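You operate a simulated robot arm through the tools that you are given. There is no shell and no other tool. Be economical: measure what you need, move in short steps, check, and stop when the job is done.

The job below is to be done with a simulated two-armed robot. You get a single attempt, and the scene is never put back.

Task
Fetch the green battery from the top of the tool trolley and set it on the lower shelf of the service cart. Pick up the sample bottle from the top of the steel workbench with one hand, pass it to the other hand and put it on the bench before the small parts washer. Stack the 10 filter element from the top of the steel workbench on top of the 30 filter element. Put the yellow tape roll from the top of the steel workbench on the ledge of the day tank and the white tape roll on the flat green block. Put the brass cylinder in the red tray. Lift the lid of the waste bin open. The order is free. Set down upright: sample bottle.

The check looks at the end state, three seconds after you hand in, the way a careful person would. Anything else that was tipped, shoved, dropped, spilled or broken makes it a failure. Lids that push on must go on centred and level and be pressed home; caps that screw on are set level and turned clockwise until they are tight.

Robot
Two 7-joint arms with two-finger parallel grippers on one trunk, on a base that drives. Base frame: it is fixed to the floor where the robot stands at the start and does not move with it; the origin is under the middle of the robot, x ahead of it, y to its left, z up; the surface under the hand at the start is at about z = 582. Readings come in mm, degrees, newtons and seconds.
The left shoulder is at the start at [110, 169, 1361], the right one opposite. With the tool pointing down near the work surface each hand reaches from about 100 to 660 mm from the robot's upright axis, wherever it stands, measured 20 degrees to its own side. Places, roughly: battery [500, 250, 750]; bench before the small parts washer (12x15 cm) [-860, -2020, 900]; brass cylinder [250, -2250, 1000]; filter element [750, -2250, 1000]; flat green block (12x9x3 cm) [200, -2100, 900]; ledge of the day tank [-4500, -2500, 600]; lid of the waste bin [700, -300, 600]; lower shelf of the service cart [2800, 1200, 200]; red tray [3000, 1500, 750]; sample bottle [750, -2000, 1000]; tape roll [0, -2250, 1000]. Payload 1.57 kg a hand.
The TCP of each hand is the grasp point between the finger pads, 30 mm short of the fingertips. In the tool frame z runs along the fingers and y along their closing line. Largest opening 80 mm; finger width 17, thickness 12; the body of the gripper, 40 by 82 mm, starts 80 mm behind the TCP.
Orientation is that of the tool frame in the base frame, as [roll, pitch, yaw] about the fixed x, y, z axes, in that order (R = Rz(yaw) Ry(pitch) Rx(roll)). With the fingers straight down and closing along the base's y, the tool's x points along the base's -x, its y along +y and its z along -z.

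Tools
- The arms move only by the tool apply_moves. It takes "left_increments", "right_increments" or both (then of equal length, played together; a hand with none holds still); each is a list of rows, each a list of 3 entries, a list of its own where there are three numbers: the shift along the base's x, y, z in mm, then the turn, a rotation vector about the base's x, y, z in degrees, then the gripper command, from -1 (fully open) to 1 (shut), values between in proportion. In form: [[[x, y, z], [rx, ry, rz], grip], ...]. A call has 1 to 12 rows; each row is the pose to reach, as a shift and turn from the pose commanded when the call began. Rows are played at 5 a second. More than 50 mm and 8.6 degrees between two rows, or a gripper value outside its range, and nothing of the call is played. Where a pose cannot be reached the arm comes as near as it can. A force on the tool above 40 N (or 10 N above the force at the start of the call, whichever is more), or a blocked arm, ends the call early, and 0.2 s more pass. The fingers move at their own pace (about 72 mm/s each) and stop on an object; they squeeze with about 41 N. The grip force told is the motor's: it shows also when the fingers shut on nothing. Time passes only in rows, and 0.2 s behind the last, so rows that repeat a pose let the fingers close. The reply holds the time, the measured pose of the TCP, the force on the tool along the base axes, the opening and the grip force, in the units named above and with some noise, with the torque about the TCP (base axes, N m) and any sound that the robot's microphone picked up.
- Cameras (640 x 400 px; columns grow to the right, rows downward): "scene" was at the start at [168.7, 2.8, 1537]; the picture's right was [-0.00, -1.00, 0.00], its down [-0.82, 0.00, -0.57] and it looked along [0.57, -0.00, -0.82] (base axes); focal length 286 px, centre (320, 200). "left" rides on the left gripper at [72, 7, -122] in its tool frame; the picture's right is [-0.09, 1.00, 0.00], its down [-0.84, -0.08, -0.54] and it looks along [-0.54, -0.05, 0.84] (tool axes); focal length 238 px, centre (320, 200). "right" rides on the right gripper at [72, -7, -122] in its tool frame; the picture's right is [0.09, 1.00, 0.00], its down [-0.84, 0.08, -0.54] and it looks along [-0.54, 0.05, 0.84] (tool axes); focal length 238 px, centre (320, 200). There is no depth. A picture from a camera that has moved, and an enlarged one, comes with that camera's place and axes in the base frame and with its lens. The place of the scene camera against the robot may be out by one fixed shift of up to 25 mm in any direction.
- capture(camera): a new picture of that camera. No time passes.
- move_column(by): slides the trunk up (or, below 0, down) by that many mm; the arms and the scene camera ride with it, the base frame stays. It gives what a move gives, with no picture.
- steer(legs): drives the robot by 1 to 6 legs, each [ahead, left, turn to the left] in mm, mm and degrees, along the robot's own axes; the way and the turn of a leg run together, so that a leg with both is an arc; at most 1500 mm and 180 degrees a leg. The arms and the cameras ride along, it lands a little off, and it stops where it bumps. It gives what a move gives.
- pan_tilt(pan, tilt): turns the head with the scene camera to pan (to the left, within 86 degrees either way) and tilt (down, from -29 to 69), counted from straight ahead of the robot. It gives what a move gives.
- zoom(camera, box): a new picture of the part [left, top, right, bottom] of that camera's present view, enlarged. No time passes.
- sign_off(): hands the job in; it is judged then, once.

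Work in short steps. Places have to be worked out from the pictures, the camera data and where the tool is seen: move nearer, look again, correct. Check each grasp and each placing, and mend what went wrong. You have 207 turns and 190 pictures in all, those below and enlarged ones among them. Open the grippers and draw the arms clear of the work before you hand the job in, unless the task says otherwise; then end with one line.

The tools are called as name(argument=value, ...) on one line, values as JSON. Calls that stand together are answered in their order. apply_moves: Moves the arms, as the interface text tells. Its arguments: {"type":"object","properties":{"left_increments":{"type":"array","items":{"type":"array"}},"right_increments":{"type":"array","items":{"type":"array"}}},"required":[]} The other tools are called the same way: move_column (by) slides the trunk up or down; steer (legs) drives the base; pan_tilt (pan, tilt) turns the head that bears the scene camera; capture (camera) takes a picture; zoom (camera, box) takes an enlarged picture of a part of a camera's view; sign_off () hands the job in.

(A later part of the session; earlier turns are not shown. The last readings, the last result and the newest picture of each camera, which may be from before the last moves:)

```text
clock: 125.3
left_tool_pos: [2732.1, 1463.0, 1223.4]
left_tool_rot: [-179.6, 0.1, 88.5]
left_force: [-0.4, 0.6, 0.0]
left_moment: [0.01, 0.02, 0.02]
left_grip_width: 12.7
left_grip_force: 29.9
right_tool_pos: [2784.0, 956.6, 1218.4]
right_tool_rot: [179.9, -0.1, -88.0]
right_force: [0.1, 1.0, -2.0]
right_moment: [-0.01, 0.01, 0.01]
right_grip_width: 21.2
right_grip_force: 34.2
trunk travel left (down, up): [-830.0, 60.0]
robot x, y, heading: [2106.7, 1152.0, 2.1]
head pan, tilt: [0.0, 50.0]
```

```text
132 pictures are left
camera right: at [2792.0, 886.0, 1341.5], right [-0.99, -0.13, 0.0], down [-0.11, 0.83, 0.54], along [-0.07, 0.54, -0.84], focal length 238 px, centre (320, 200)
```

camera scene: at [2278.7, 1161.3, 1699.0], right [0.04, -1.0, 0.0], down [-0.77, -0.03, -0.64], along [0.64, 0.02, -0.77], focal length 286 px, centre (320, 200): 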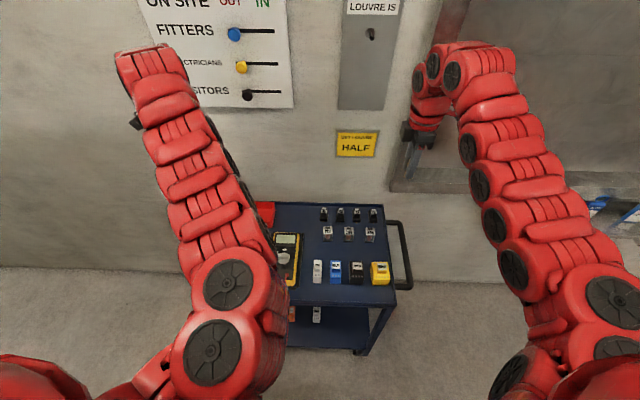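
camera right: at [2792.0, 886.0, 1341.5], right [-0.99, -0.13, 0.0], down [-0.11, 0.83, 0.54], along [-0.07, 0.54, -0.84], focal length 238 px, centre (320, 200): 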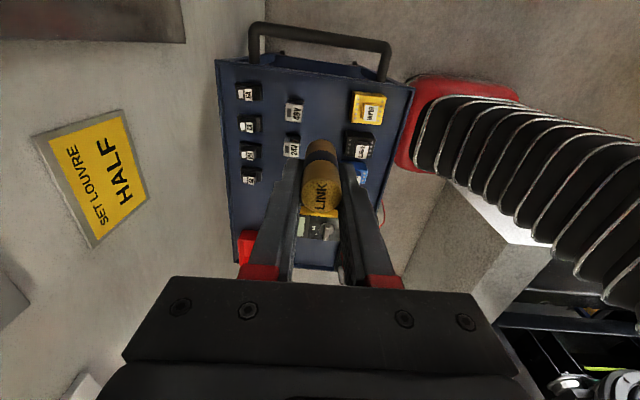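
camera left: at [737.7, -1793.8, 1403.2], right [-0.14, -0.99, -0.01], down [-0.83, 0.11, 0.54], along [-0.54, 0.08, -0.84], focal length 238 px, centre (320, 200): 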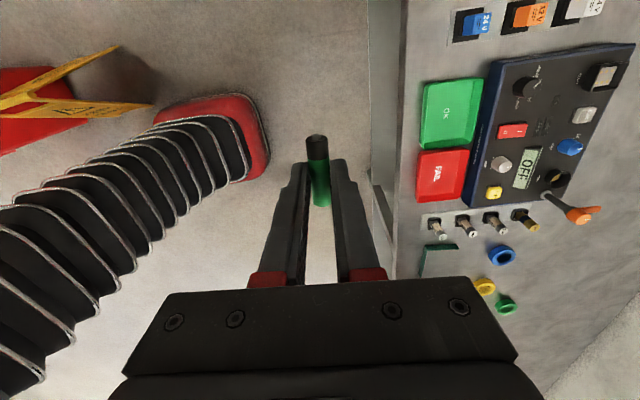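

The red tray is on the cart's far-left corner, at about (2960, 1415). I'll move in and turn left about 26° so it falls in the right arm's best sector.

steer(legs=[[0, 110, 0], [0, 0, 26], [140, 0, 0]])

pan_tilt(pan=-20, tilt=48)

capture(camera="scene")

capture(camera="right")

```text
clock: 128.7
left_tool_pos: [2652.4, 1881.3, 1224.0]
left_tool_rot: [-179.6, 0.0, 114.5]
left_force: [-0.4, 0.3, 0.7]
left_moment: [0.01, -0.02, -0.03]
left_grip_width: 13.0
left_grip_force: 29.5
right_tool_pos: [2919.0, 1447.8, 1220.8]
right_tool_rot: [-180.0, -0.2, -62.0]
right_force: [-0.9, -0.3, -2.2]
right_moment: [-0.02, 0.02, 0.03]
right_grip_width: 21.2
right_grip_force: 34.5
trunk travel left (down, up): [-830.0, 60.0]
robot x, y, heading: [2225.7, 1326.6, 28.1]
head pan, tilt: [0.0, 50.0]
```

```text
clock: 129.5
left_tool_pos: [2655.1, 1883.3, 1220.6]
left_tool_rot: [-179.6, 0.0, 114.5]
left_force: [0.0, 0.2, -0.3]
left_moment: [0.02, -0.05, -0.01]
left_grip_width: 12.4
left_grip_force: 30.0
right_tool_pos: [2921.7, 1450.8, 1218.0]
right_tool_rot: [179.9, -0.2, -62.0]
right_force: [0.3, 0.3, -1.7]
right_moment: [0.05, -0.02, 0.0]
right_grip_width: 21.0
right_grip_force: 33.9
trunk travel left (down, up): [-830.0, 60.0]
robot x, y, heading: [2226.3, 1330.4, 28.0]
head pan, tilt: [-20.0, 48.0]
```

```text
131 pictures are left
camera scene: at [2392.0, 1379.7, 1701.5], right [0.14, -0.99, 0.0], down [-0.74, -0.1, -0.67], along [0.66, 0.09, -0.74], focal length 286 px, centre (320, 200)
```

scene: 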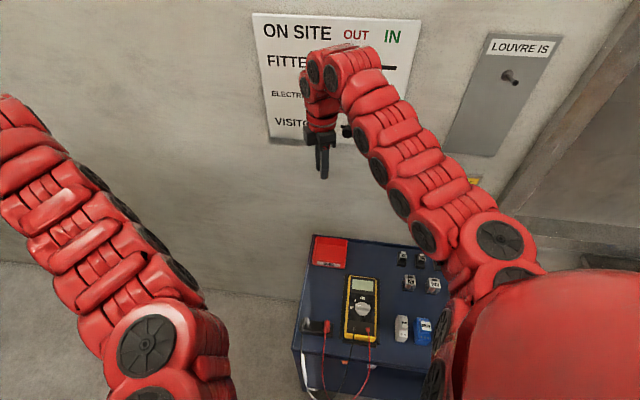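

```text
130 pictures are left
camera right: at [2960.7, 1389.0, 1341.0], right [-0.84, -0.55, 0.0], down [-0.46, 0.7, 0.54], along [-0.3, 0.45, -0.84], focal length 238 px, centre (320, 200)
```

right: 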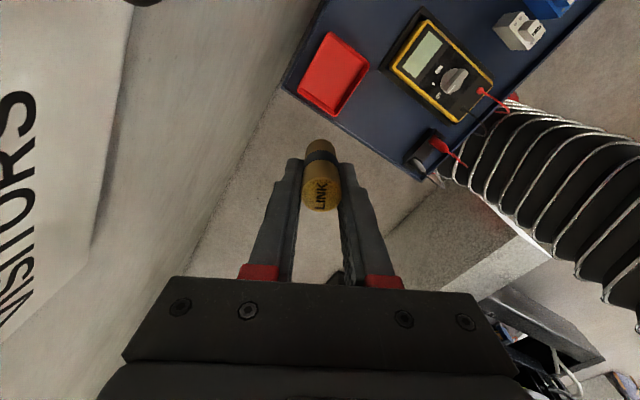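

The red tray centre is at (2915, 1413), z≈846. I'll lower the trunk 150 to gain reach, then lower the cylinder over the tray.

move_column(by=-150)

apply_moves(right_increments=[[[-3, -18, -20], [0, 0, 0], 1], [[-6, -37, -50], [0, 0, 0], 1], [[-6, -37, -85], [0, 0, 0], 1], [[-6, -37, -110], [0, 0, 0], 1], [[-6, -37, -110], [0, 0, 0], 1]])

capture(camera="right")

zoom(camera="scene", box=[260, 160, 420, 280])

```text
clock: 131.3
left_tool_pos: [2654.9, 1882.2, 1071.1]
left_tool_rot: [-179.4, 0.0, 114.6]
left_force: [0.5, -0.1, -0.8]
left_moment: [-0.01, -0.03, 0.0]
left_grip_width: 12.7
left_grip_force: 30.2
right_tool_pos: [2920.9, 1448.3, 1068.7]
right_tool_rot: [179.8, -0.1, -61.9]
right_force: [-1.0, -0.3, -1.3]
right_moment: [0.01, -0.01, -0.02]
right_grip_width: 20.9
right_grip_force: 34.3
trunk travel left (down, up): [-680.0, 210.0]
robot x, y, heading: [2227.3, 1328.8, 27.8]
head pan, tilt: [-20.0, 48.0]
```

```text
clock: 132.5
left_tool_pos: [2654.4, 1883.3, 1071.8]
left_tool_rot: [-179.6, 0.0, 114.5]
left_force: [-0.3, 0.5, -0.4]
left_moment: [0.01, 0.0, 0.02]
left_grip_width: 12.6
left_grip_force: 29.7
right_tool_pos: [2915.6, 1411.8, 958.8]
right_tool_rot: [179.9, 0.0, -61.9]
right_force: [0.0, -0.3, -2.0]
right_moment: [0.04, 0.01, 0.03]
right_grip_width: 20.9
right_grip_force: 34.1
trunk travel left (down, up): [-680.0, 210.0]
robot x, y, heading: [2222.1, 1329.5, 28.0]
head pan, tilt: [-20.0, 48.0]
```

```text
129 pictures are left
camera right: at [2954.5, 1351.5, 1081.3], right [-0.84, -0.55, 0.0], down [-0.46, 0.7, 0.54], along [-0.3, 0.45, -0.84], focal length 238 px, centre (320, 200)
```

right: 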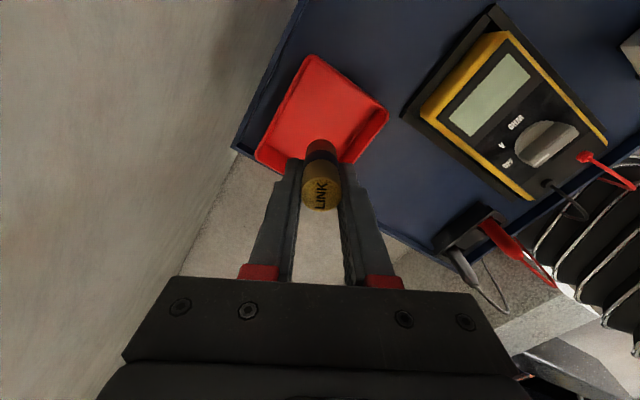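

```text
3.33 times, centred on (340, 220) of scene
camera zoom: at [2390.7, 1379.1, 1551.7], right [0.14, -0.99, 0.0], down [-0.74, -0.1, -0.67], along [0.66, 0.09, -0.74], focal length 954 px, centre (253, 133)
```

zoom: 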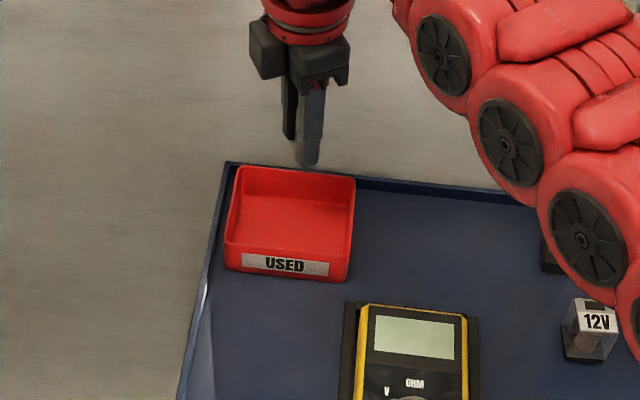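

The tray centre reads about (2917, 1402). I'll shift −8 in y and lower until contact.

apply_moves(right_increments=[[[1, -8, -20], [0, 0, 0], 1], [[1, -8, -30], [0, 0, 0], 1], [[1, -8, -35], [0, 0, 0], 1], [[1, -8, -40], [0, 0, 0], 1], [[1, -8, -44], [0, 0, 0], 1], [[1, -8, -48], [0, 0, 0], 1], [[1, -8, -52], [0, 0, 0], 1]])

capture(camera="right")

zoom(camera="scene", box=[260, 160, 420, 280])

```text
clock: 134.1
left_tool_pos: [2654.9, 1882.1, 1072.0]
left_tool_rot: [-179.5, 0.0, 114.6]
left_force: [0.0, 0.0, -0.1]
left_moment: [-0.01, 0.01, -0.03]
left_grip_width: 12.8
left_grip_force: 29.5
right_tool_pos: [2916.6, 1405.1, 907.6]
right_tool_rot: [-179.9, -0.1, -61.9]
right_force: [0.6, 0.5, -1.5]
right_moment: [0.01, -0.02, 0.01]
right_grip_width: 20.9
right_grip_force: 34.3
trunk travel left (down, up): [-680.0, 210.0]
robot x, y, heading: [2225.4, 1326.4, 27.8]
head pan, tilt: [-20.0, 48.0]
```

```text
127 pictures are left
camera right: at [2955.0, 1343.9, 1029.2], right [-0.84, -0.55, 0.0], down [-0.46, 0.7, 0.54], along [-0.3, 0.45, -0.84], focal length 238 px, centre (320, 200)
```

right: 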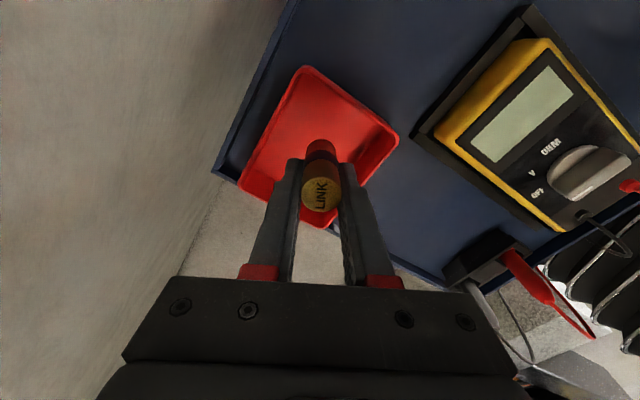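

```text
3.33 times, centred on (340, 220) of scene
camera zoom: at [2391.1, 1379.2, 1551.6], right [0.14, -0.99, 0.0], down [-0.74, -0.1, -0.67], along [0.66, 0.09, -0.74], focal length 954 px, centre (253, 133)
```

zoom: 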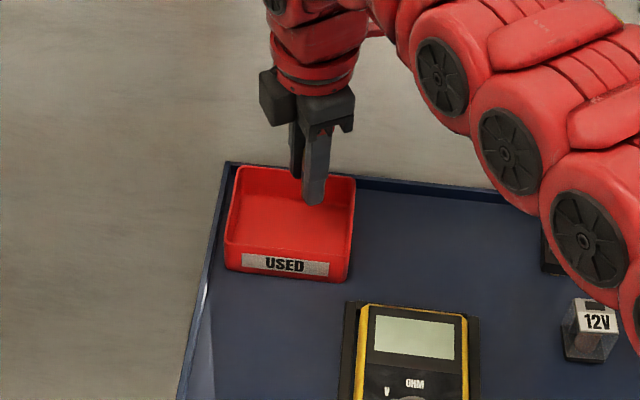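

The two views agree within 15 mm. I'll shift +6 in y and continue lowering until contact.

apply_moves(right_increments=[[[-1, 6, -3], [0, 0, 0], 1], [[-1, 6, -6], [0, 0, 0], 1], [[-1, 6, -9], [0, 0, 0], 1], [[-1, 6, -12], [0, 0, 0], 1], [[-1, 6, -15], [0, 0, 0], 1], [[-1, 6, -18], [0, 0, 0], 1], [[-1, 6, -21], [0, 0, 0], 1], [[-1, 6, -24], [0, 0, 0], 1], [[-1, 6, -27], [0, 0, 0], 1], [[-1, 6, -30], [0, 0, 0], 1]])

capture(camera="right")

```text
clock: 136.3
left_tool_pos: [2654.6, 1882.5, 1071.7]
left_tool_rot: [-179.6, 0.0, 114.5]
left_force: [0.7, -0.6, -0.7]
left_moment: [0.03, 0.03, 0.0]
left_grip_width: 13.0
left_grip_force: 29.2
right_tool_pos: [2914.8, 1409.7, 877.4]
right_tool_rot: [-180.0, -0.2, -61.9]
right_force: [0.6, -0.5, -1.4]
right_moment: [0.03, 0.01, -0.02]
right_grip_width: 21.1
right_grip_force: 33.7
trunk travel left (down, up): [-680.0, 210.0]
robot x, y, heading: [2220.2, 1327.3, 28.2]
head pan, tilt: [-20.0, 48.0]
```

```text
125 pictures are left
camera right: at [2954.1, 1349.7, 999.8], right [-0.84, -0.55, 0.0], down [-0.46, 0.7, 0.54], along [-0.3, 0.45, -0.84], focal length 238 px, centre (320, 200)
```

right: 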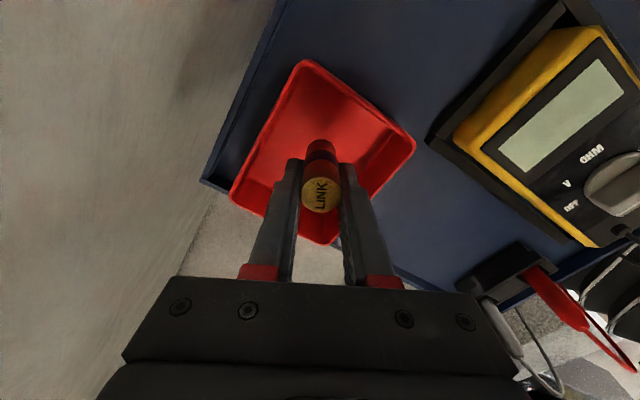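

No contact yet, and it is well centred. I'll continue lowering.

apply_moves(right_increments=[[[0, 0, -3], [0, 0, 0], 1], [[0, 0, -6], [0, 0, 0], 1], [[0, 0, -9], [0, 0, 0], 1], [[0, 0, -12], [0, 0, 0], 1], [[0, 0, -15], [0, 0, 0], 1], [[0, 0, -18], [0, 0, 0], 1], [[0, 0, -21], [0, 0, 0], 1], [[0, 0, -24], [0, 0, 0], 1], [[0, 0, -27], [0, 0, 0], 1], [[0, 0, -30], [0, 0, 0], 1], [[0, 0, -33], [0, 0, 0], 1], [[0, 0, -36], [0, 0, 0], 1]])

capture(camera="right")

```text
clock: 138.9
left_tool_pos: [2651.2, 1881.6, 1073.6]
left_tool_rot: [-179.8, 0.1, 114.5]
left_force: [-0.1, -0.5, -1.0]
left_moment: [-0.04, 0.03, 0.03]
left_grip_width: 12.9
left_grip_force: 30.0
right_tool_pos: [2914.5, 1410.1, 844.5]
right_tool_rot: [-179.6, -0.4, -62.0]
right_force: [5.3, 2.0, 30.3]
right_moment: [-0.09, -0.18, -0.01]
right_grip_width: 21.0
right_grip_force: 34.3
trunk travel left (down, up): [-680.0, 210.0]
robot x, y, heading: [2223.4, 1327.0, 28.1]
head pan, tilt: [-20.0, 48.0]
```

```text
124 pictures are left
camera right: at [2952.8, 1349.5, 967.8], right [-0.84, -0.55, -0.01], down [-0.47, 0.7, 0.54], along [-0.29, 0.45, -0.84], focal length 238 px, centre (320, 200)
```

right: 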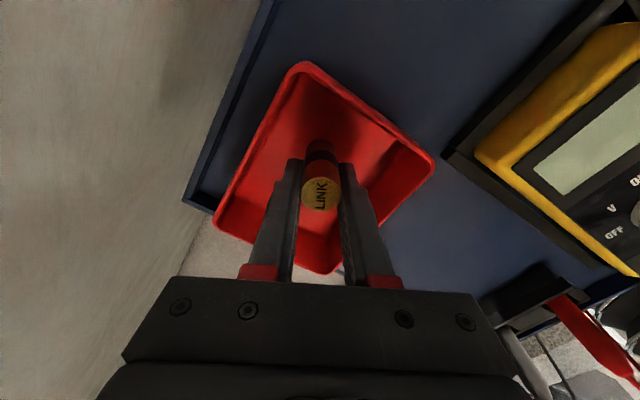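

The cylinder touches the tray floor, with 30 N up. I'll relieve 2 mm, open gently and retreat straight up.

apply_moves(right_increments=[[[0, 0, 3], [0, 0, 0], 1], [[0, 0, 3], [0, 0, 0], 0.3], [[0, 0, 3], [0, 0, 0], 0.0], [[0, 0, 3], [0, 0, 0], 0.0], [[0, 0, 20], [0, 0, 0], 0.0], [[0, 0, 50], [0, 0, 0], 0.0], [[0, 0, 90], [0, 0, 0], 0.0], [[0, 0, 130], [0, 0, 0], 0.0]])

capture(camera="right")

```text
clock: 140.7
left_tool_pos: [2653.9, 1882.4, 1072.6]
left_tool_rot: [-179.6, 0.0, 114.5]
left_force: [-0.1, 0.3, 0.0]
left_moment: [0.01, 0.02, 0.0]
left_grip_width: 12.8
left_grip_force: 29.8
right_tool_pos: [2914.2, 1408.3, 969.4]
right_tool_rot: [179.9, -0.1, -61.8]
right_force: [-0.5, -0.5, 0.1]
right_moment: [-0.02, -0.03, 0.03]
right_grip_width: 39.8
right_grip_force: 0.1
trunk travel left (down, up): [-680.0, 210.0]
robot x, y, heading: [2222.9, 1326.9, 27.9]
head pan, tilt: [-20.0, 48.0]
```

```text
123 pictures are left
camera right: at [2953.1, 1348.4, 1093.3], right [-0.84, -0.55, 0.0], down [-0.46, 0.7, 0.54], along [-0.3, 0.45, -0.84], focal length 238 px, centre (320, 200)
```

right: 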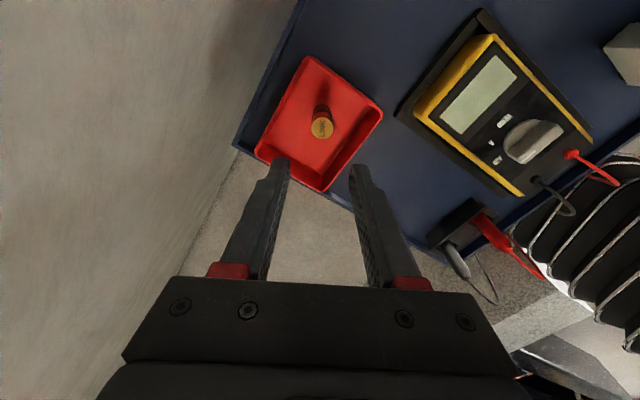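

The brass cylinder stands in the red tray. Next is the battery on the lower shelf. I'll raise and tuck the right hand, then back off and square up to the cart.

apply_moves(right_increments=[[[-10, -5, 45], [0, 0, 0], 0], [[-20, -10, 90], [0, 0, 0], 0], [[-20, -10, 110], [0, 0, 0], 0]])

steer(legs=[[-250, 0, 0], [0, 0, -28], [0, -240, 0], [-130, 0, 0]])

pan_tilt(pan=10, tilt=40)

capture(camera="scene")

```text
clock: 141.5
left_tool_pos: [2652.3, 1883.2, 1071.1]
left_tool_rot: [-179.6, 0.1, 114.5]
left_force: [0.7, 0.1, 0.3]
left_moment: [-0.02, 0.01, -0.05]
left_grip_width: 12.6
left_grip_force: 29.7
right_tool_pos: [2893.9, 1400.1, 1080.1]
right_tool_rot: [179.9, -0.2, -62.0]
right_force: [-0.1, 0.0, 0.6]
right_moment: [-0.03, 0.0, -0.02]
right_grip_width: 40.0
right_grip_force: 0.1
right hand out of reach, approached as far as the arm can: row 2
trunk travel left (down, up): [-680.0, 210.0]
robot x, y, heading: [2226.6, 1327.0, 28.1]
head pan, tilt: [-20.0, 48.0]
```

```text
clock: 147.0
left_tool_pos: [2514.0, 1259.0, 1071.3]
left_tool_rot: [-179.5, 0.0, 86.5]
left_force: [0.8, -1.1, -0.9]
left_moment: [0.01, 0.02, -0.01]
left_grip_width: 12.6
left_grip_force: 30.2
right_tool_pos: [2501.1, 720.3, 1080.0]
right_tool_rot: [179.8, -0.1, -90.0]
right_force: [-0.1, 0.6, 0.9]
right_moment: [0.01, 0.01, -0.02]
right_grip_width: 39.9
right_grip_force: 0.0
trunk travel left (down, up): [-680.0, 210.0]
robot x, y, heading: [1871.9, 970.6, 0.2]
head pan, tilt: [-20.0, 48.0]
```

```text
clock: 147.9
left_tool_pos: [2514.1, 1260.2, 1070.1]
left_tool_rot: [-179.5, 0.0, 86.5]
left_force: [-0.1, -0.5, -0.4]
left_moment: [-0.01, 0.01, 0.01]
left_grip_width: 12.8
left_grip_force: 29.7
right_tool_pos: [2500.2, 719.0, 1080.3]
right_tool_rot: [179.9, -0.2, -90.1]
right_force: [0.4, -0.3, -0.5]
right_moment: [0.01, 0.0, -0.03]
right_grip_width: 40.0
right_grip_force: 0.1
trunk travel left (down, up): [-680.0, 210.0]
robot x, y, heading: [1876.0, 965.1, 0.1]
head pan, tilt: [10.0, 40.0]
```

```text
122 pictures are left
camera scene: at [2055.7, 987.9, 1563.0], right [0.17, -0.98, 0.0], down [-0.63, -0.11, -0.77], along [0.75, 0.13, -0.64], focal length 286 px, centre (320, 200)
```

scene: 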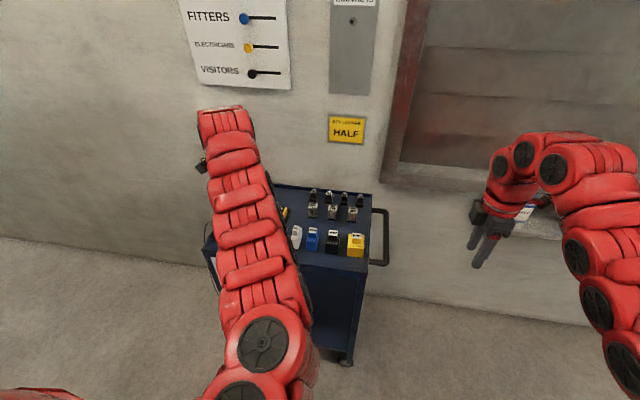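

The left hand is clear of the cart front (x≈2618). I'll lower the trunk to work at shelf height.

move_column(by=-640)

capture(camera="left")

pan_tilt(pan=15, tilt=40)

capture(camera="scene")

```text
refused: -640 is not a number from -400 to 400
```

```text
121 pictures are left
camera left: at [2526.8, 1330.6, 1193.0], right [0.99, -0.15, -0.01], down [-0.12, -0.83, 0.54], along [-0.09, -0.54, -0.84], focal length 238 px, centre (320, 200)
```

left: 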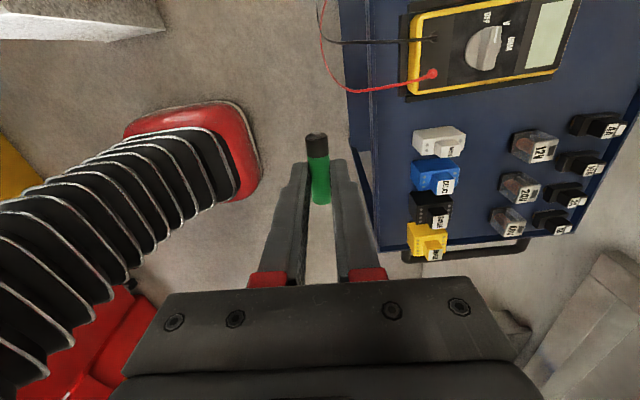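

```text
clock: 148.6
left_tool_pos: [2514.4, 1260.4, 1071.7]
left_tool_rot: [-179.6, 0.0, 86.5]
left_force: [0.0, 0.2, -0.4]
left_moment: [0.05, -0.01, 0.0]
left_grip_width: 12.7
left_grip_force: 29.6
right_tool_pos: [2500.4, 720.0, 1080.6]
right_tool_rot: [-180.0, -0.2, -90.0]
right_force: [-0.7, 0.3, -0.4]
right_moment: [-0.05, 0.02, 0.01]
right_grip_width: 39.8
right_grip_force: 0.0
trunk travel left (down, up): [-680.0, 210.0]
robot x, y, heading: [1875.6, 967.0, -0.2]
head pan, tilt: [15.0, 40.0]
```

```text
120 pictures are left
camera scene: at [2053.4, 995.3, 1563.1], right [0.26, -0.97, 0.0], down [-0.62, -0.17, -0.77], along [0.74, 0.2, -0.64], focal length 286 px, centre (320, 200)
```

scene: 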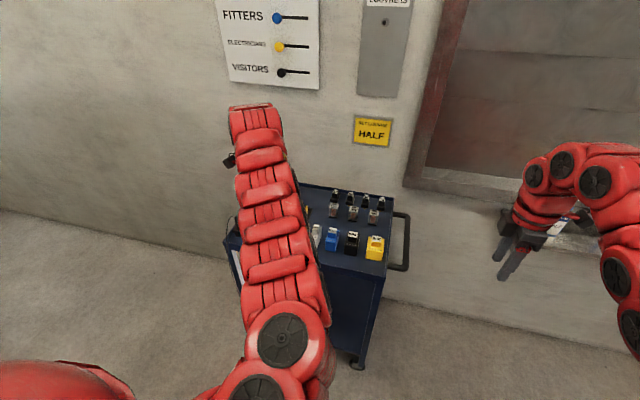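

Test leads hang over the front near y≈1310. I'll shift right and back a bit, then lower in two steps.

steer(legs=[[-70, -140, 0]])

move_column(by=-340)

move_column(by=-300)

capture(camera="left")

capture(camera="scene")

```text
clock: 150.0
left_tool_pos: [2445.7, 1116.9, 1072.1]
left_tool_rot: [-179.5, 0.2, 86.3]
left_force: [1.3, -0.3, 0.4]
left_moment: [0.0, 0.02, -0.02]
left_grip_width: 12.7
left_grip_force: 29.0
right_tool_pos: [2427.7, 575.7, 1079.7]
right_tool_rot: [179.9, -0.1, -90.3]
right_force: [0.1, -0.2, -0.5]
right_moment: [-0.04, 0.02, 0.01]
right_grip_width: 39.9
right_grip_force: 0.1
trunk travel left (down, up): [-680.0, 210.0]
robot x, y, heading: [1805.2, 828.9, -0.3]
head pan, tilt: [15.0, 40.0]
```

```text
clock: 153.3
left_tool_pos: [2445.3, 1115.9, 731.0]
left_tool_rot: [-179.6, 0.0, 86.3]
left_force: [0.5, -0.3, 0.5]
left_moment: [0.04, 0.03, -0.02]
left_grip_width: 12.5
left_grip_force: 29.8
right_tool_pos: [2429.1, 576.5, 741.6]
right_tool_rot: [179.9, -0.1, -90.2]
right_force: [0.5, -1.0, 0.2]
right_moment: [0.01, -0.01, -0.02]
right_grip_width: 39.9
right_grip_force: 0.1
trunk travel left (down, up): [-340.0, 550.0]
robot x, y, heading: [1804.3, 829.6, -0.1]
head pan, tilt: [15.0, 40.0]
```

```text
clock: 156.3
left_tool_pos: [2444.9, 1115.6, 431.9]
left_tool_rot: [-179.5, 0.0, 86.3]
left_force: [-0.6, 0.3, -0.6]
left_moment: [0.01, 0.02, -0.02]
left_grip_width: 12.4
left_grip_force: 29.6
right_tool_pos: [2428.6, 575.8, 440.2]
right_tool_rot: [180.0, -0.1, -90.2]
right_force: [0.2, -0.8, -1.1]
right_moment: [0.03, -0.04, 0.0]
right_grip_width: 40.1
right_grip_force: 0.1
trunk travel left (down, up): [-40.0, 850.0]
robot x, y, heading: [1802.9, 835.5, -0.3]
head pan, tilt: [15.0, 40.0]
```

```text
119 pictures are left
camera left: at [2457.6, 1186.8, 553.4], right [0.99, -0.16, -0.01], down [-0.13, -0.83, 0.54], along [-0.09, -0.54, -0.84], focal length 238 px, centre (320, 200)
```

left: 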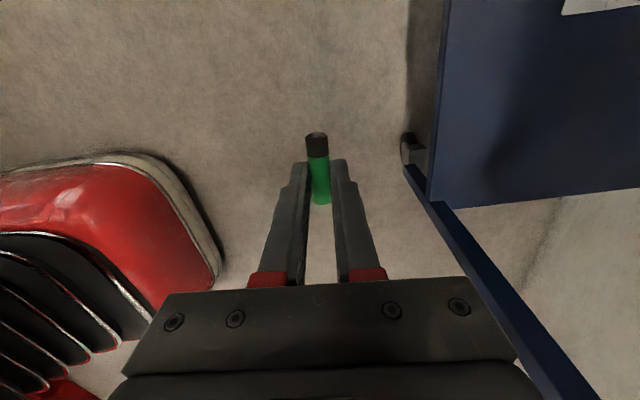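

```text
118 pictures are left
camera scene: at [1983.2, 853.7, 923.2], right [0.26, -0.97, 0.0], down [-0.62, -0.16, -0.77], along [0.74, 0.2, -0.64], focal length 286 px, centre (320, 200)
```

scene: 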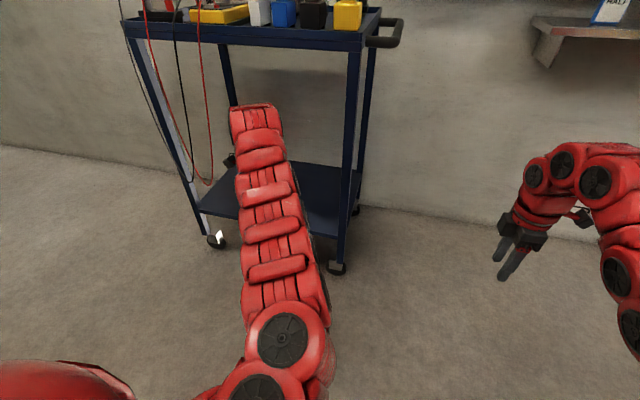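

I have a clear view: the shelf is at z≈235, its front edge at x≈2600, and the area around y≈1090 is free. I'll tilt the left tool forward 45° while lowering, still in front of the cart.

apply_moves(left_increments=[[[20, -3, -40], [0, 0, 0], 1], [[40, -6, -70], [0, -7, 0], 1], [[55, -9, -90], [0, -14, 0], 1], [[65, -12, -105], [0, -21, 0], 1], [[70, -15, -118], [0, -28, 0], 1], [[75, -18, -128], [0, -35, 0], 1], [[80, -20, -135], [0, -41, 0], 1], [[80, -20, -140], [0, -47, 0], 1], [[80, -20, -140], [0, -47, 0], 1]])

capture(camera="left")

capture(camera="scene")

```text
clock: 158.3
left_tool_pos: [2524.7, 1096.5, 291.8]
left_tool_rot: [133.5, -2.7, 87.5]
left_force: [-0.5, -1.2, -0.4]
left_moment: [-0.02, -0.01, 0.03]
left_grip_width: 12.6
left_grip_force: 30.3
right_tool_pos: [2428.4, 576.3, 439.8]
right_tool_rot: [179.8, -0.1, -90.2]
right_force: [0.0, 0.2, 0.1]
right_moment: [-0.02, 0.01, -0.01]
right_grip_width: 39.9
right_grip_force: 0.0
trunk travel left (down, up): [-40.0, 850.0]
robot x, y, heading: [1805.1, 833.2, -0.4]
head pan, tilt: [15.0, 40.0]
```

```text
117 pictures are left
camera left: at [2444.2, 1167.2, 383.8], right [0.68, -0.16, 0.72], down [-0.48, -0.83, 0.28], along [0.55, -0.54, -0.64], focal length 238 px, centre (320, 200)
```

left: 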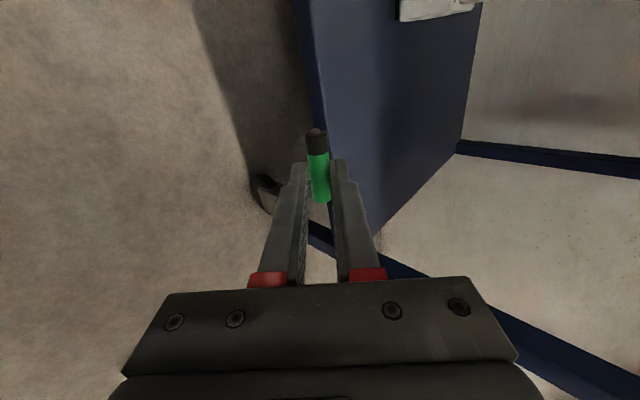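

```text
116 pictures are left
camera scene: at [1983.3, 853.7, 923.1], right [0.26, -0.97, 0.0], down [-0.62, -0.16, -0.77], along [0.74, 0.2, -0.64], focal length 286 px, centre (320, 200)
```

scene: 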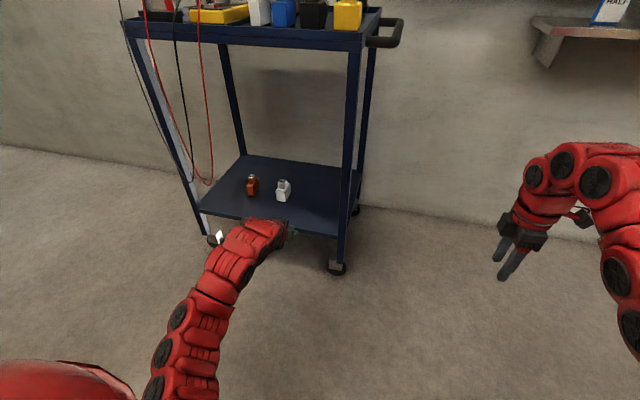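

The hand is level with the shelf and the spot at (2705, 1095) is free. I'll drive straight in 165 mm.

steer(legs=[[165, 0, 0]])

capture(camera="scene")

capture(camera="left")

```text
clock: 159.8
left_tool_pos: [2690.3, 1094.6, 292.0]
left_tool_rot: [133.5, -2.7, 87.3]
left_force: [0.0, 0.7, 0.6]
left_moment: [-0.02, 0.0, 0.0]
left_grip_width: 12.8
left_grip_force: 29.5
right_tool_pos: [2594.9, 573.6, 439.9]
right_tool_rot: [179.9, -0.1, -90.3]
right_force: [0.5, 0.1, 0.1]
right_moment: [-0.01, 0.01, -0.03]
right_grip_width: 40.0
right_grip_force: 0.0
trunk travel left (down, up): [-40.0, 850.0]
robot x, y, heading: [1969.2, 827.4, -0.4]
head pan, tilt: [15.0, 40.0]
```

```text
115 pictures are left
camera scene: at [2149.2, 852.6, 923.1], right [0.25, -0.97, 0.0], down [-0.62, -0.16, -0.77], along [0.74, 0.19, -0.64], focal length 286 px, centre (320, 200)
```

scene: 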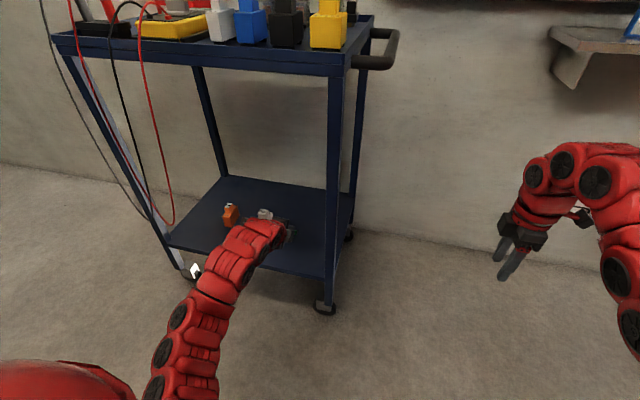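

```text
114 pictures are left
camera left: at [2611.1, 1165.2, 384.0], right [0.68, -0.16, 0.72], down [-0.49, -0.83, 0.28], along [0.55, -0.54, -0.64], focal length 238 px, centre (320, 200)
```

left: 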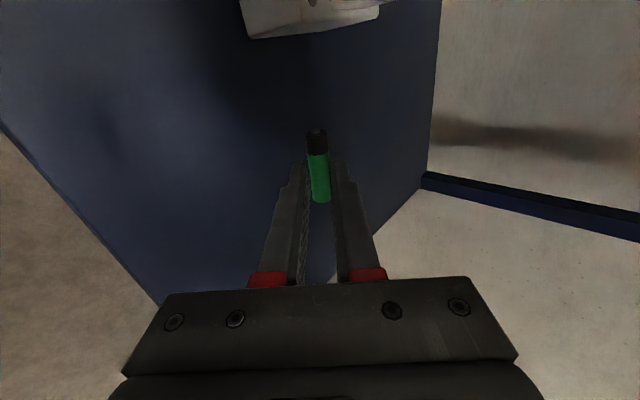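

The hand is over the shelf. I'll lower in small steps until contact.

apply_moves(left_increments=[[[0, 0, -5], [0, 0, 0], 1], [[0, 0, -10], [0, 0, 0], 1], [[0, 0, -13], [0, 0, 0], 1], [[0, 0, -16], [0, 0, 0], 1], [[0, 0, -19], [0, 0, 0], 1], [[0, 0, -22], [0, 0, 0], 1], [[0, 0, -25], [0, 0, 0], 1], [[0, 0, -28], [0, 0, 0], 1], [[0, 0, -31], [0, 0, 0], 1], [[0, 0, -34], [0, 0, 0], 1], [[0, 0, -37], [0, 0, 0], 1], [[0, 0, -40], [0, 0, 0], 1]])

capture(camera="left")

```text
clock: 161.5
left_tool_pos: [2690.1, 1094.8, 273.6]
left_tool_rot: [132.6, -2.9, 87.3]
left_force: [-14.4, -1.1, 22.1]
left_moment: [-0.17, 0.28, -0.11]
left_grip_width: 12.7
left_grip_force: 29.9
right_tool_pos: [2593.3, 574.8, 441.3]
right_tool_rot: [-180.0, 0.1, -90.3]
right_force: [0.4, 0.0, 0.3]
right_moment: [0.0, -0.01, -0.03]
right_grip_width: 40.2
right_grip_force: 0.1
trunk travel left (down, up): [-40.0, 850.0]
robot x, y, heading: [1971.5, 824.7, -0.7]
head pan, tilt: [15.0, 40.0]
stopped in row 8 (left hand): the force on the tool passed its limit at 42 N (the readings are from after the stop); the commanded pose is now the measured one
```

```text
113 pictures are left
camera left: at [2610.4, 1165.3, 364.1], right [0.67, -0.16, 0.73], down [-0.49, -0.83, 0.27], along [0.56, -0.54, -0.63], focal length 238 px, centre (320, 200)
```

left: 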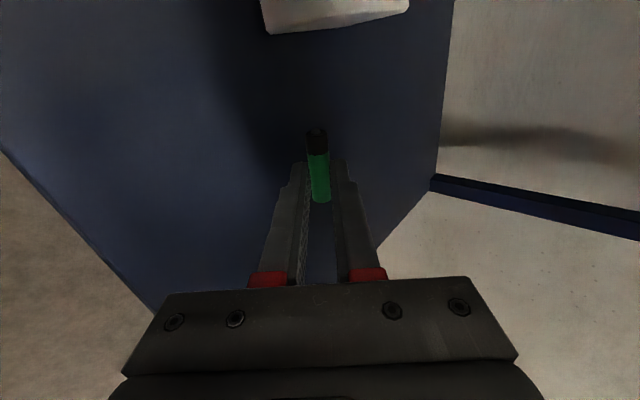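

The lower finger touches the shelf, and the battery is about 10 mm above it. I'll relieve slightly, open a little so the battery settles, then look.

apply_moves(left_increments=[[[0, 0, 2], [0, 0, 0], 1], [[0, 0, 3], [0, 0, 0], 0.62], [[0, 0, 5], [0, 0, 0], 0.55], [[0, 0, 6], [0, 0, 0], 0.45], [[0, 0, 6], [0, 0, 0], 0.4], [[0, 0, 6], [0, 0, 0], 0.4]])

zoom(camera="left", box=[220, 80, 420, 220])

```text
clock: 162.9
left_tool_pos: [2691.8, 1094.0, 276.3]
left_tool_rot: [133.1, -2.9, 87.2]
left_force: [4.7, 1.0, 4.6]
left_moment: [0.0, -0.23, 0.01]
left_grip_width: 17.5
left_grip_force: 0.1
right_tool_pos: [2592.7, 573.4, 439.7]
right_tool_rot: [180.0, -0.1, -90.2]
right_force: [-0.2, 0.3, -0.1]
right_moment: [0.01, -0.01, 0.02]
right_grip_width: 40.2
right_grip_force: 0.0
trunk travel left (down, up): [-40.0, 850.0]
robot x, y, heading: [1969.8, 827.6, -0.4]
head pan, tilt: [15.0, 40.0]
```

```text
2.86 times, centred on (320, 150) of left
camera zoom: at [2611.8, 1164.9, 366.6], right [0.67, -0.16, 0.72], down [-0.49, -0.83, 0.27], along [0.56, -0.54, -0.64], focal length 681 px, centre (320, 343)
```

zoom: 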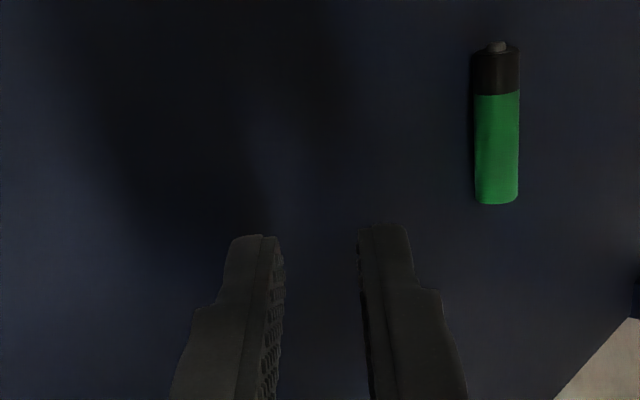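

The battery has rolled a little deeper onto the shelf. I'll withdraw the hand and check that it has come to rest.

apply_moves(left_increments=[[[-15, 0, 12], [0, 0, 0], 0.4], [[-40, 0, 25], [0, 0, 0], 0.4], [[-75, 0, 30], [0, 0, 0], 0.4], [[-110, 0, 30], [0, 0, 0], 0.4]])

capture(camera="left")

capture(camera="scene")

```text
clock: 163.9
left_tool_pos: [2582.6, 1094.3, 304.2]
left_tool_rot: [133.1, -2.8, 87.2]
left_force: [0.6, 0.2, 0.6]
left_moment: [0.01, -0.02, 0.01]
left_grip_width: 24.2
left_grip_force: 0.1
right_tool_pos: [2593.7, 574.9, 439.6]
right_tool_rot: [179.8, 0.0, -90.3]
right_force: [0.0, -0.7, 0.0]
right_moment: [0.0, -0.01, -0.01]
right_grip_width: 40.3
right_grip_force: 0.1
trunk travel left (down, up): [-40.0, 850.0]
robot x, y, heading: [1970.8, 828.1, -0.1]
head pan, tilt: [15.0, 40.0]
```

```text
111 pictures are left
camera left: at [2501.2, 1166.0, 395.4], right [0.67, -0.16, 0.72], down [-0.49, -0.83, 0.27], along [0.55, -0.54, -0.64], focal length 238 px, centre (320, 200)
```

left: 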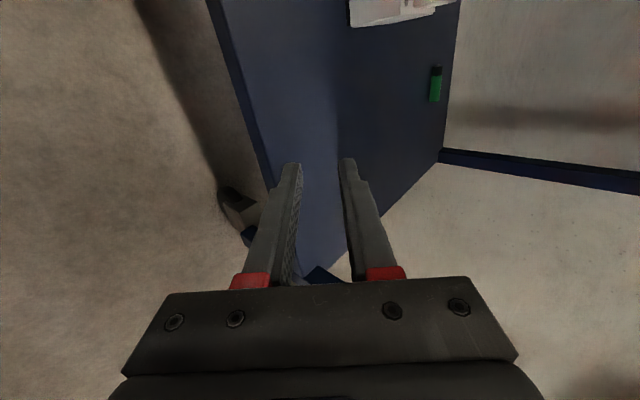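

```text
110 pictures are left
camera scene: at [2148.6, 852.5, 923.1], right [0.25, -0.97, 0.0], down [-0.62, -0.16, -0.77], along [0.74, 0.19, -0.64], focal length 286 px, centre (320, 200)
```

scene: 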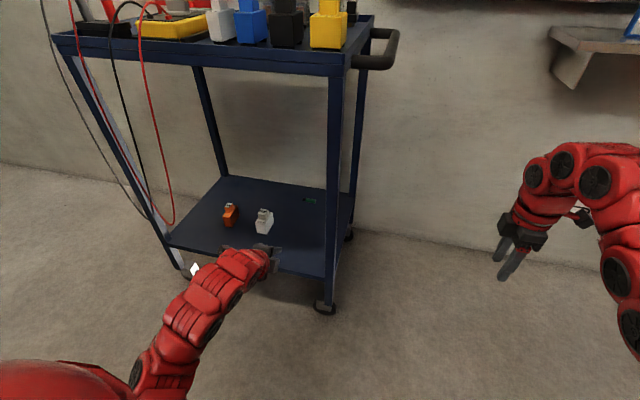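

The battery has rolled near the back edge. I'll check whether it is still moving.

apply_moves(left_increments=[[[-15, 0, 0], [0, 0, 0], 0.4], [[-15, 0, 0], [0, 0, 0], 0.4]])

zoom(camera="scene", box=[180, 160, 380, 300])

```text
clock: 164.5
left_tool_pos: [2566.9, 1095.0, 303.7]
left_tool_rot: [133.1, -2.8, 87.2]
left_force: [-0.6, 0.6, 0.1]
left_moment: [0.01, -0.03, 0.01]
left_grip_width: 24.1
left_grip_force: 0.1
right_tool_pos: [2593.6, 574.5, 440.2]
right_tool_rot: [179.9, -0.1, -90.3]
right_force: [0.2, 0.5, 0.6]
right_moment: [0.04, 0.0, 0.0]
right_grip_width: 40.2
right_grip_force: 0.0
trunk travel left (down, up): [-40.0, 850.0]
robot x, y, heading: [1969.2, 829.4, -0.1]
head pan, tilt: [15.0, 40.0]
```

```text
2.86 times, centred on (280, 230) of scene
camera zoom: at [2148.7, 852.7, 923.1], right [0.25, -0.97, 0.0], down [-0.62, -0.16, -0.77], along [0.74, 0.19, -0.64], focal length 818 px, centre (434, 114)
```

zoom: 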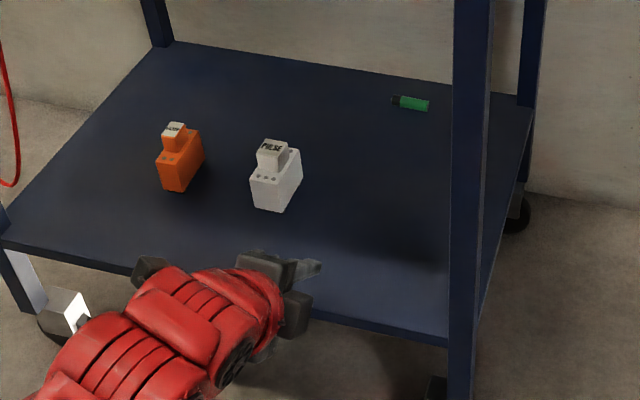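

I'll wait briefly and compare.

apply_moves(left_increments=[[[-5, 0, 0], [0, 0, 0], 0.4], [[-5, 0, 0], [0, 0, 0], 0.4], [[-5, 0, 0], [0, 0, 0], 0.4], [[-5, 0, 0], [0, 0, 0], 0.4], [[-5, 0, 0], [0, 0, 0], 0.4]])

zoom(camera="scene", box=[180, 160, 380, 300])

```text
clock: 165.7
left_tool_pos: [2560.4, 1094.4, 304.5]
left_tool_rot: [133.1, -2.8, 87.3]
left_force: [-0.6, 0.0, 0.1]
left_moment: [0.01, -0.01, -0.01]
left_grip_width: 24.0
left_grip_force: 0.0
right_tool_pos: [2593.9, 575.1, 440.1]
right_tool_rot: [179.8, 0.0, -90.3]
right_force: [-0.2, -0.4, 1.0]
right_moment: [0.01, -0.01, 0.02]
right_grip_width: 39.7
right_grip_force: 0.1
trunk travel left (down, up): [-40.0, 850.0]
robot x, y, heading: [1970.5, 828.7, -0.4]
head pan, tilt: [15.0, 40.0]
```

```text
2.86 times, centred on (280, 230) of scene
camera zoom: at [2148.7, 852.7, 923.1], right [0.25, -0.97, 0.0], down [-0.62, -0.16, -0.77], along [0.74, 0.19, -0.64], focal length 818 px, centre (434, 114)
```

zoom: 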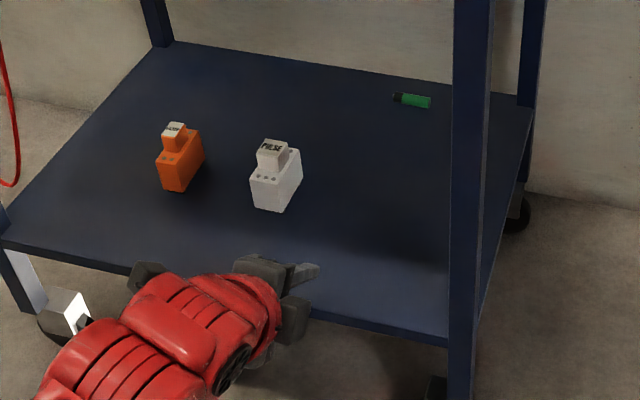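

It has almost stopped. I'll retract further, which also gives time, and recheck.

apply_moves(left_increments=[[[-20, 0, 0], [0, 0, 0], 0.4], [[-25, 0, 0], [0, 0, 0], 0.4], [[-25, 0, 0], [0, 0, 0], 0.4], [[-25, 0, 0], [0, 0, 0], 0.4], [[-25, 0, 0], [0, 0, 0], 0.4], [[-25, 0, 0], [0, 0, 0], 0.4], [[-25, 0, 0], [0, 0, 0], 0.4], [[-25, 0, 0], [0, 0, 0], 0.4], [[-25, 0, 0], [0, 0, 0], 0.4], [[-25, 0, 0], [0, 0, 0], 0.4]])

zoom(camera="scene", box=[180, 160, 380, 300])

```text
clock: 167.9
left_tool_pos: [2543.6, 1095.1, 305.0]
left_tool_rot: [132.9, -3.0, 87.3]
left_force: [0.2, -0.2, 0.1]
left_moment: [0.0, 0.0, -0.03]
left_grip_width: 24.0
left_grip_force: 0.0
left hand out of reach, approached as far as the arm can: row 2, 3, 4, 5, 6, 7, 8, 9, 10
right_tool_pos: [2593.6, 573.1, 440.0]
right_tool_rot: [179.9, -0.1, -90.3]
right_force: [-1.4, -0.1, -0.3]
right_moment: [0.01, 0.01, 0.01]
right_grip_width: 40.1
right_grip_force: 0.0
trunk travel left (down, up): [-40.0, 850.0]
robot x, y, heading: [1965.3, 827.3, -0.3]
head pan, tilt: [15.0, 40.0]
```

```text
2.86 times, centred on (280, 230) of scene
camera zoom: at [2148.7, 852.7, 923.1], right [0.25, -0.97, 0.0], down [-0.62, -0.16, -0.77], along [0.74, 0.19, -0.64], focal length 818 px, centre (434, 114)
```

zoom: 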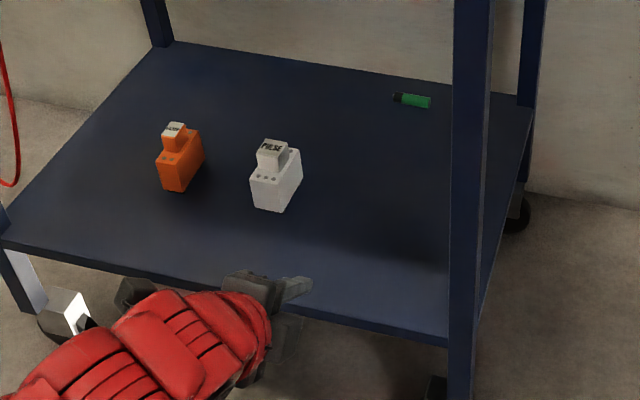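

The battery is at rest on the lower shelf. I'll back off, level the left tool and raise the trunk.

steer(legs=[[-300, 0, 0]])

move_column(by=400)

move_column(by=320)

apply_moves(left_increments=[[[0, 0, 0], [0, 8, 0], -1], [[0, 0, 0], [0, 16, 0], -1], [[0, 0, 0], [0, 24, 0], -1], [[0, 0, 0], [0, 32, 0], -1], [[0, 0, 0], [0, 40, 0], -1], [[0, 0, 0], [0, 47, 0], -1], [[0, 0, 40], [0, 47, 0], -1], [[0, 0, 60], [0, 47, 0], -1]])

```text
clock: 169.9
left_tool_pos: [2243.2, 1097.9, 304.2]
left_tool_rot: [133.0, -3.0, 87.3]
left_force: [0.7, 0.2, -1.0]
left_moment: [0.0, 0.0, -0.01]
left_grip_width: 23.9
left_grip_force: 0.1
right_tool_pos: [2294.6, 575.8, 440.2]
right_tool_rot: [179.9, 0.0, -90.2]
right_force: [-0.1, 0.2, 0.3]
right_moment: [0.0, 0.0, 0.01]
right_grip_width: 40.0
right_grip_force: 0.1
trunk travel left (down, up): [-40.0, 850.0]
robot x, y, heading: [1668.5, 830.7, -0.3]
head pan, tilt: [15.0, 40.0]
```

```text
clock: 173.7
left_tool_pos: [2244.0, 1097.0, 705.9]
left_tool_rot: [132.9, -3.0, 87.2]
left_force: [-0.6, -1.0, 0.8]
left_moment: [-0.03, -0.03, 0.04]
left_grip_width: 23.6
left_grip_force: 0.0
right_tool_pos: [2294.2, 576.9, 840.3]
right_tool_rot: [179.9, -0.1, -90.2]
right_force: [0.2, 0.4, 0.0]
right_moment: [-0.01, 0.0, 0.02]
right_grip_width: 39.9
right_grip_force: 0.1
trunk travel left (down, up): [-440.0, 450.0]
robot x, y, heading: [1672.1, 830.0, -0.3]
head pan, tilt: [15.0, 40.0]
```

```text
clock: 176.9
left_tool_pos: [2244.3, 1097.0, 1026.0]
left_tool_rot: [132.9, -3.1, 87.2]
left_force: [-0.5, -0.3, -0.4]
left_moment: [-0.01, 0.01, 0.01]
left_grip_width: 23.8
left_grip_force: 0.1
right_tool_pos: [2294.3, 576.5, 1160.4]
right_tool_rot: [179.9, -0.1, -90.2]
right_force: [0.2, -0.7, 0.4]
right_moment: [-0.04, 0.0, 0.03]
right_grip_width: 40.2
right_grip_force: 0.1
trunk travel left (down, up): [-760.0, 130.0]
robot x, y, heading: [1667.8, 830.3, -0.5]
head pan, tilt: [15.0, 40.0]
```

```text
clock: 178.7
left_tool_pos: [2232.9, 1089.8, 977.6]
left_tool_rot: [175.3, -0.2, 85.9]
left_force: [0.2, 1.1, -0.1]
left_moment: [-0.04, -0.01, -0.02]
left_grip_width: 79.9
left_grip_force: 0.0
left hand out of reach, approached as far as the arm can: row 5, 6, 7, 8
right_tool_pos: [2293.9, 576.3, 1161.0]
right_tool_rot: [179.9, -0.1, -90.2]
right_force: [0.9, 0.8, -0.5]
right_moment: [-0.01, 0.01, 0.03]
right_grip_width: 39.9
right_grip_force: 0.1
trunk travel left (down, up): [-760.0, 130.0]
robot x, y, heading: [1672.5, 824.9, -0.2]
head pan, tilt: [15.0, 40.0]
```

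The left tool is nearly level. I'll finish levelling with a bit more reach and height.

apply_moves(left_increments=[[[20, 0, 20], [0, 2, 0], -1], [[45, 5, 50], [0, 4.7, 0], -1], [[65, 10, 85], [0, 4.7, 0], -1], [[75, 15, 115], [0, 4.7, 0], -1], [[75, 15, 115], [0, 4.7, 0], -1]])

steer(legs=[[-50, 0, -90], [1500, 0, 0], [500, 0, 0], [0, -820, 0]])

pan_tilt(pan=0, tilt=48)

capture(camera="scene")

```text
clock: 179.9
left_tool_pos: [2311.1, 1106.8, 1091.4]
left_tool_rot: [-179.9, 0.3, 85.9]
left_force: [-0.3, 0.6, -0.4]
left_moment: [-0.03, -0.02, 0.03]
left_grip_width: 80.1
left_grip_force: 0.0
left hand out of reach, approached as far as the arm can: row 1, 2, 3
right_tool_pos: [2295.6, 575.6, 1160.1]
right_tool_rot: [179.9, -0.1, -90.2]
right_force: [0.0, 0.4, 0.0]
right_moment: [-0.01, -0.02, 0.0]
right_grip_width: 39.9
right_grip_force: 0.1
trunk travel left (down, up): [-760.0, 130.0]
robot x, y, heading: [1669.6, 831.3, -0.1]
head pan, tilt: [15.0, 40.0]
```

```text
clock: 197.7
left_tool_pos: [1109.0, -1786.3, 1093.4]
left_tool_rot: [179.9, 0.2, -3.5]
left_force: [0.4, 0.2, 0.3]
left_moment: [0.04, 0.0, 0.02]
left_grip_width: 79.8
left_grip_force: 0.0
right_tool_pos: [580.4, -1775.2, 1160.0]
right_tool_rot: [180.0, -0.2, -179.7]
right_force: [0.1, 0.2, 0.0]
right_moment: [0.0, 0.06, 0.03]
right_grip_width: 40.0
right_grip_force: 0.2
trunk travel left (down, up): [-760.0, 130.0]
robot x, y, heading: [828.4, -1147.5, -89.7]
head pan, tilt: [15.0, 40.0]
```

```text
clock: 198.5
left_tool_pos: [1107.7, -1785.1, 1093.2]
left_tool_rot: [179.9, 0.2, -3.5]
left_force: [-0.1, -1.0, 0.0]
left_moment: [-0.01, -0.02, 0.03]
left_grip_width: 79.9
left_grip_force: 0.1
right_tool_pos: [580.0, -1774.8, 1160.5]
right_tool_rot: [179.8, -0.1, -179.7]
right_force: [0.9, 0.2, 0.0]
right_moment: [-0.02, 0.01, -0.02]
right_grip_width: 39.9
right_grip_force: 0.0
trunk travel left (down, up): [-760.0, 130.0]
robot x, y, heading: [832.3, -1146.3, -89.7]
head pan, tilt: [0.0, 48.0]
```

```text
106 pictures are left
camera scene: at [844.3, -1304.4, 1631.7], right [-1.0, -0.01, 0.0], down [0.0, 0.74, -0.67], along [0.0, -0.67, -0.74], focal length 286 px, centre (320, 200)
```

scene: 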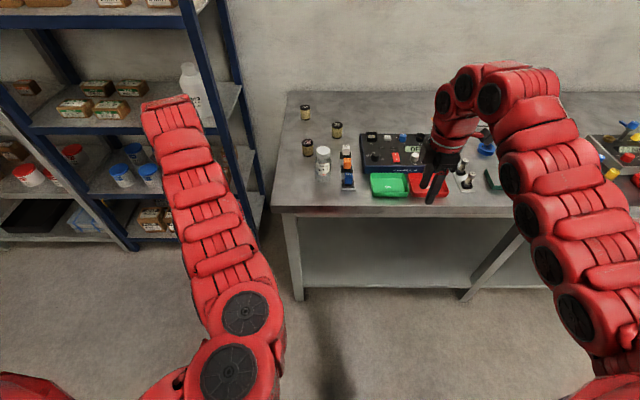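

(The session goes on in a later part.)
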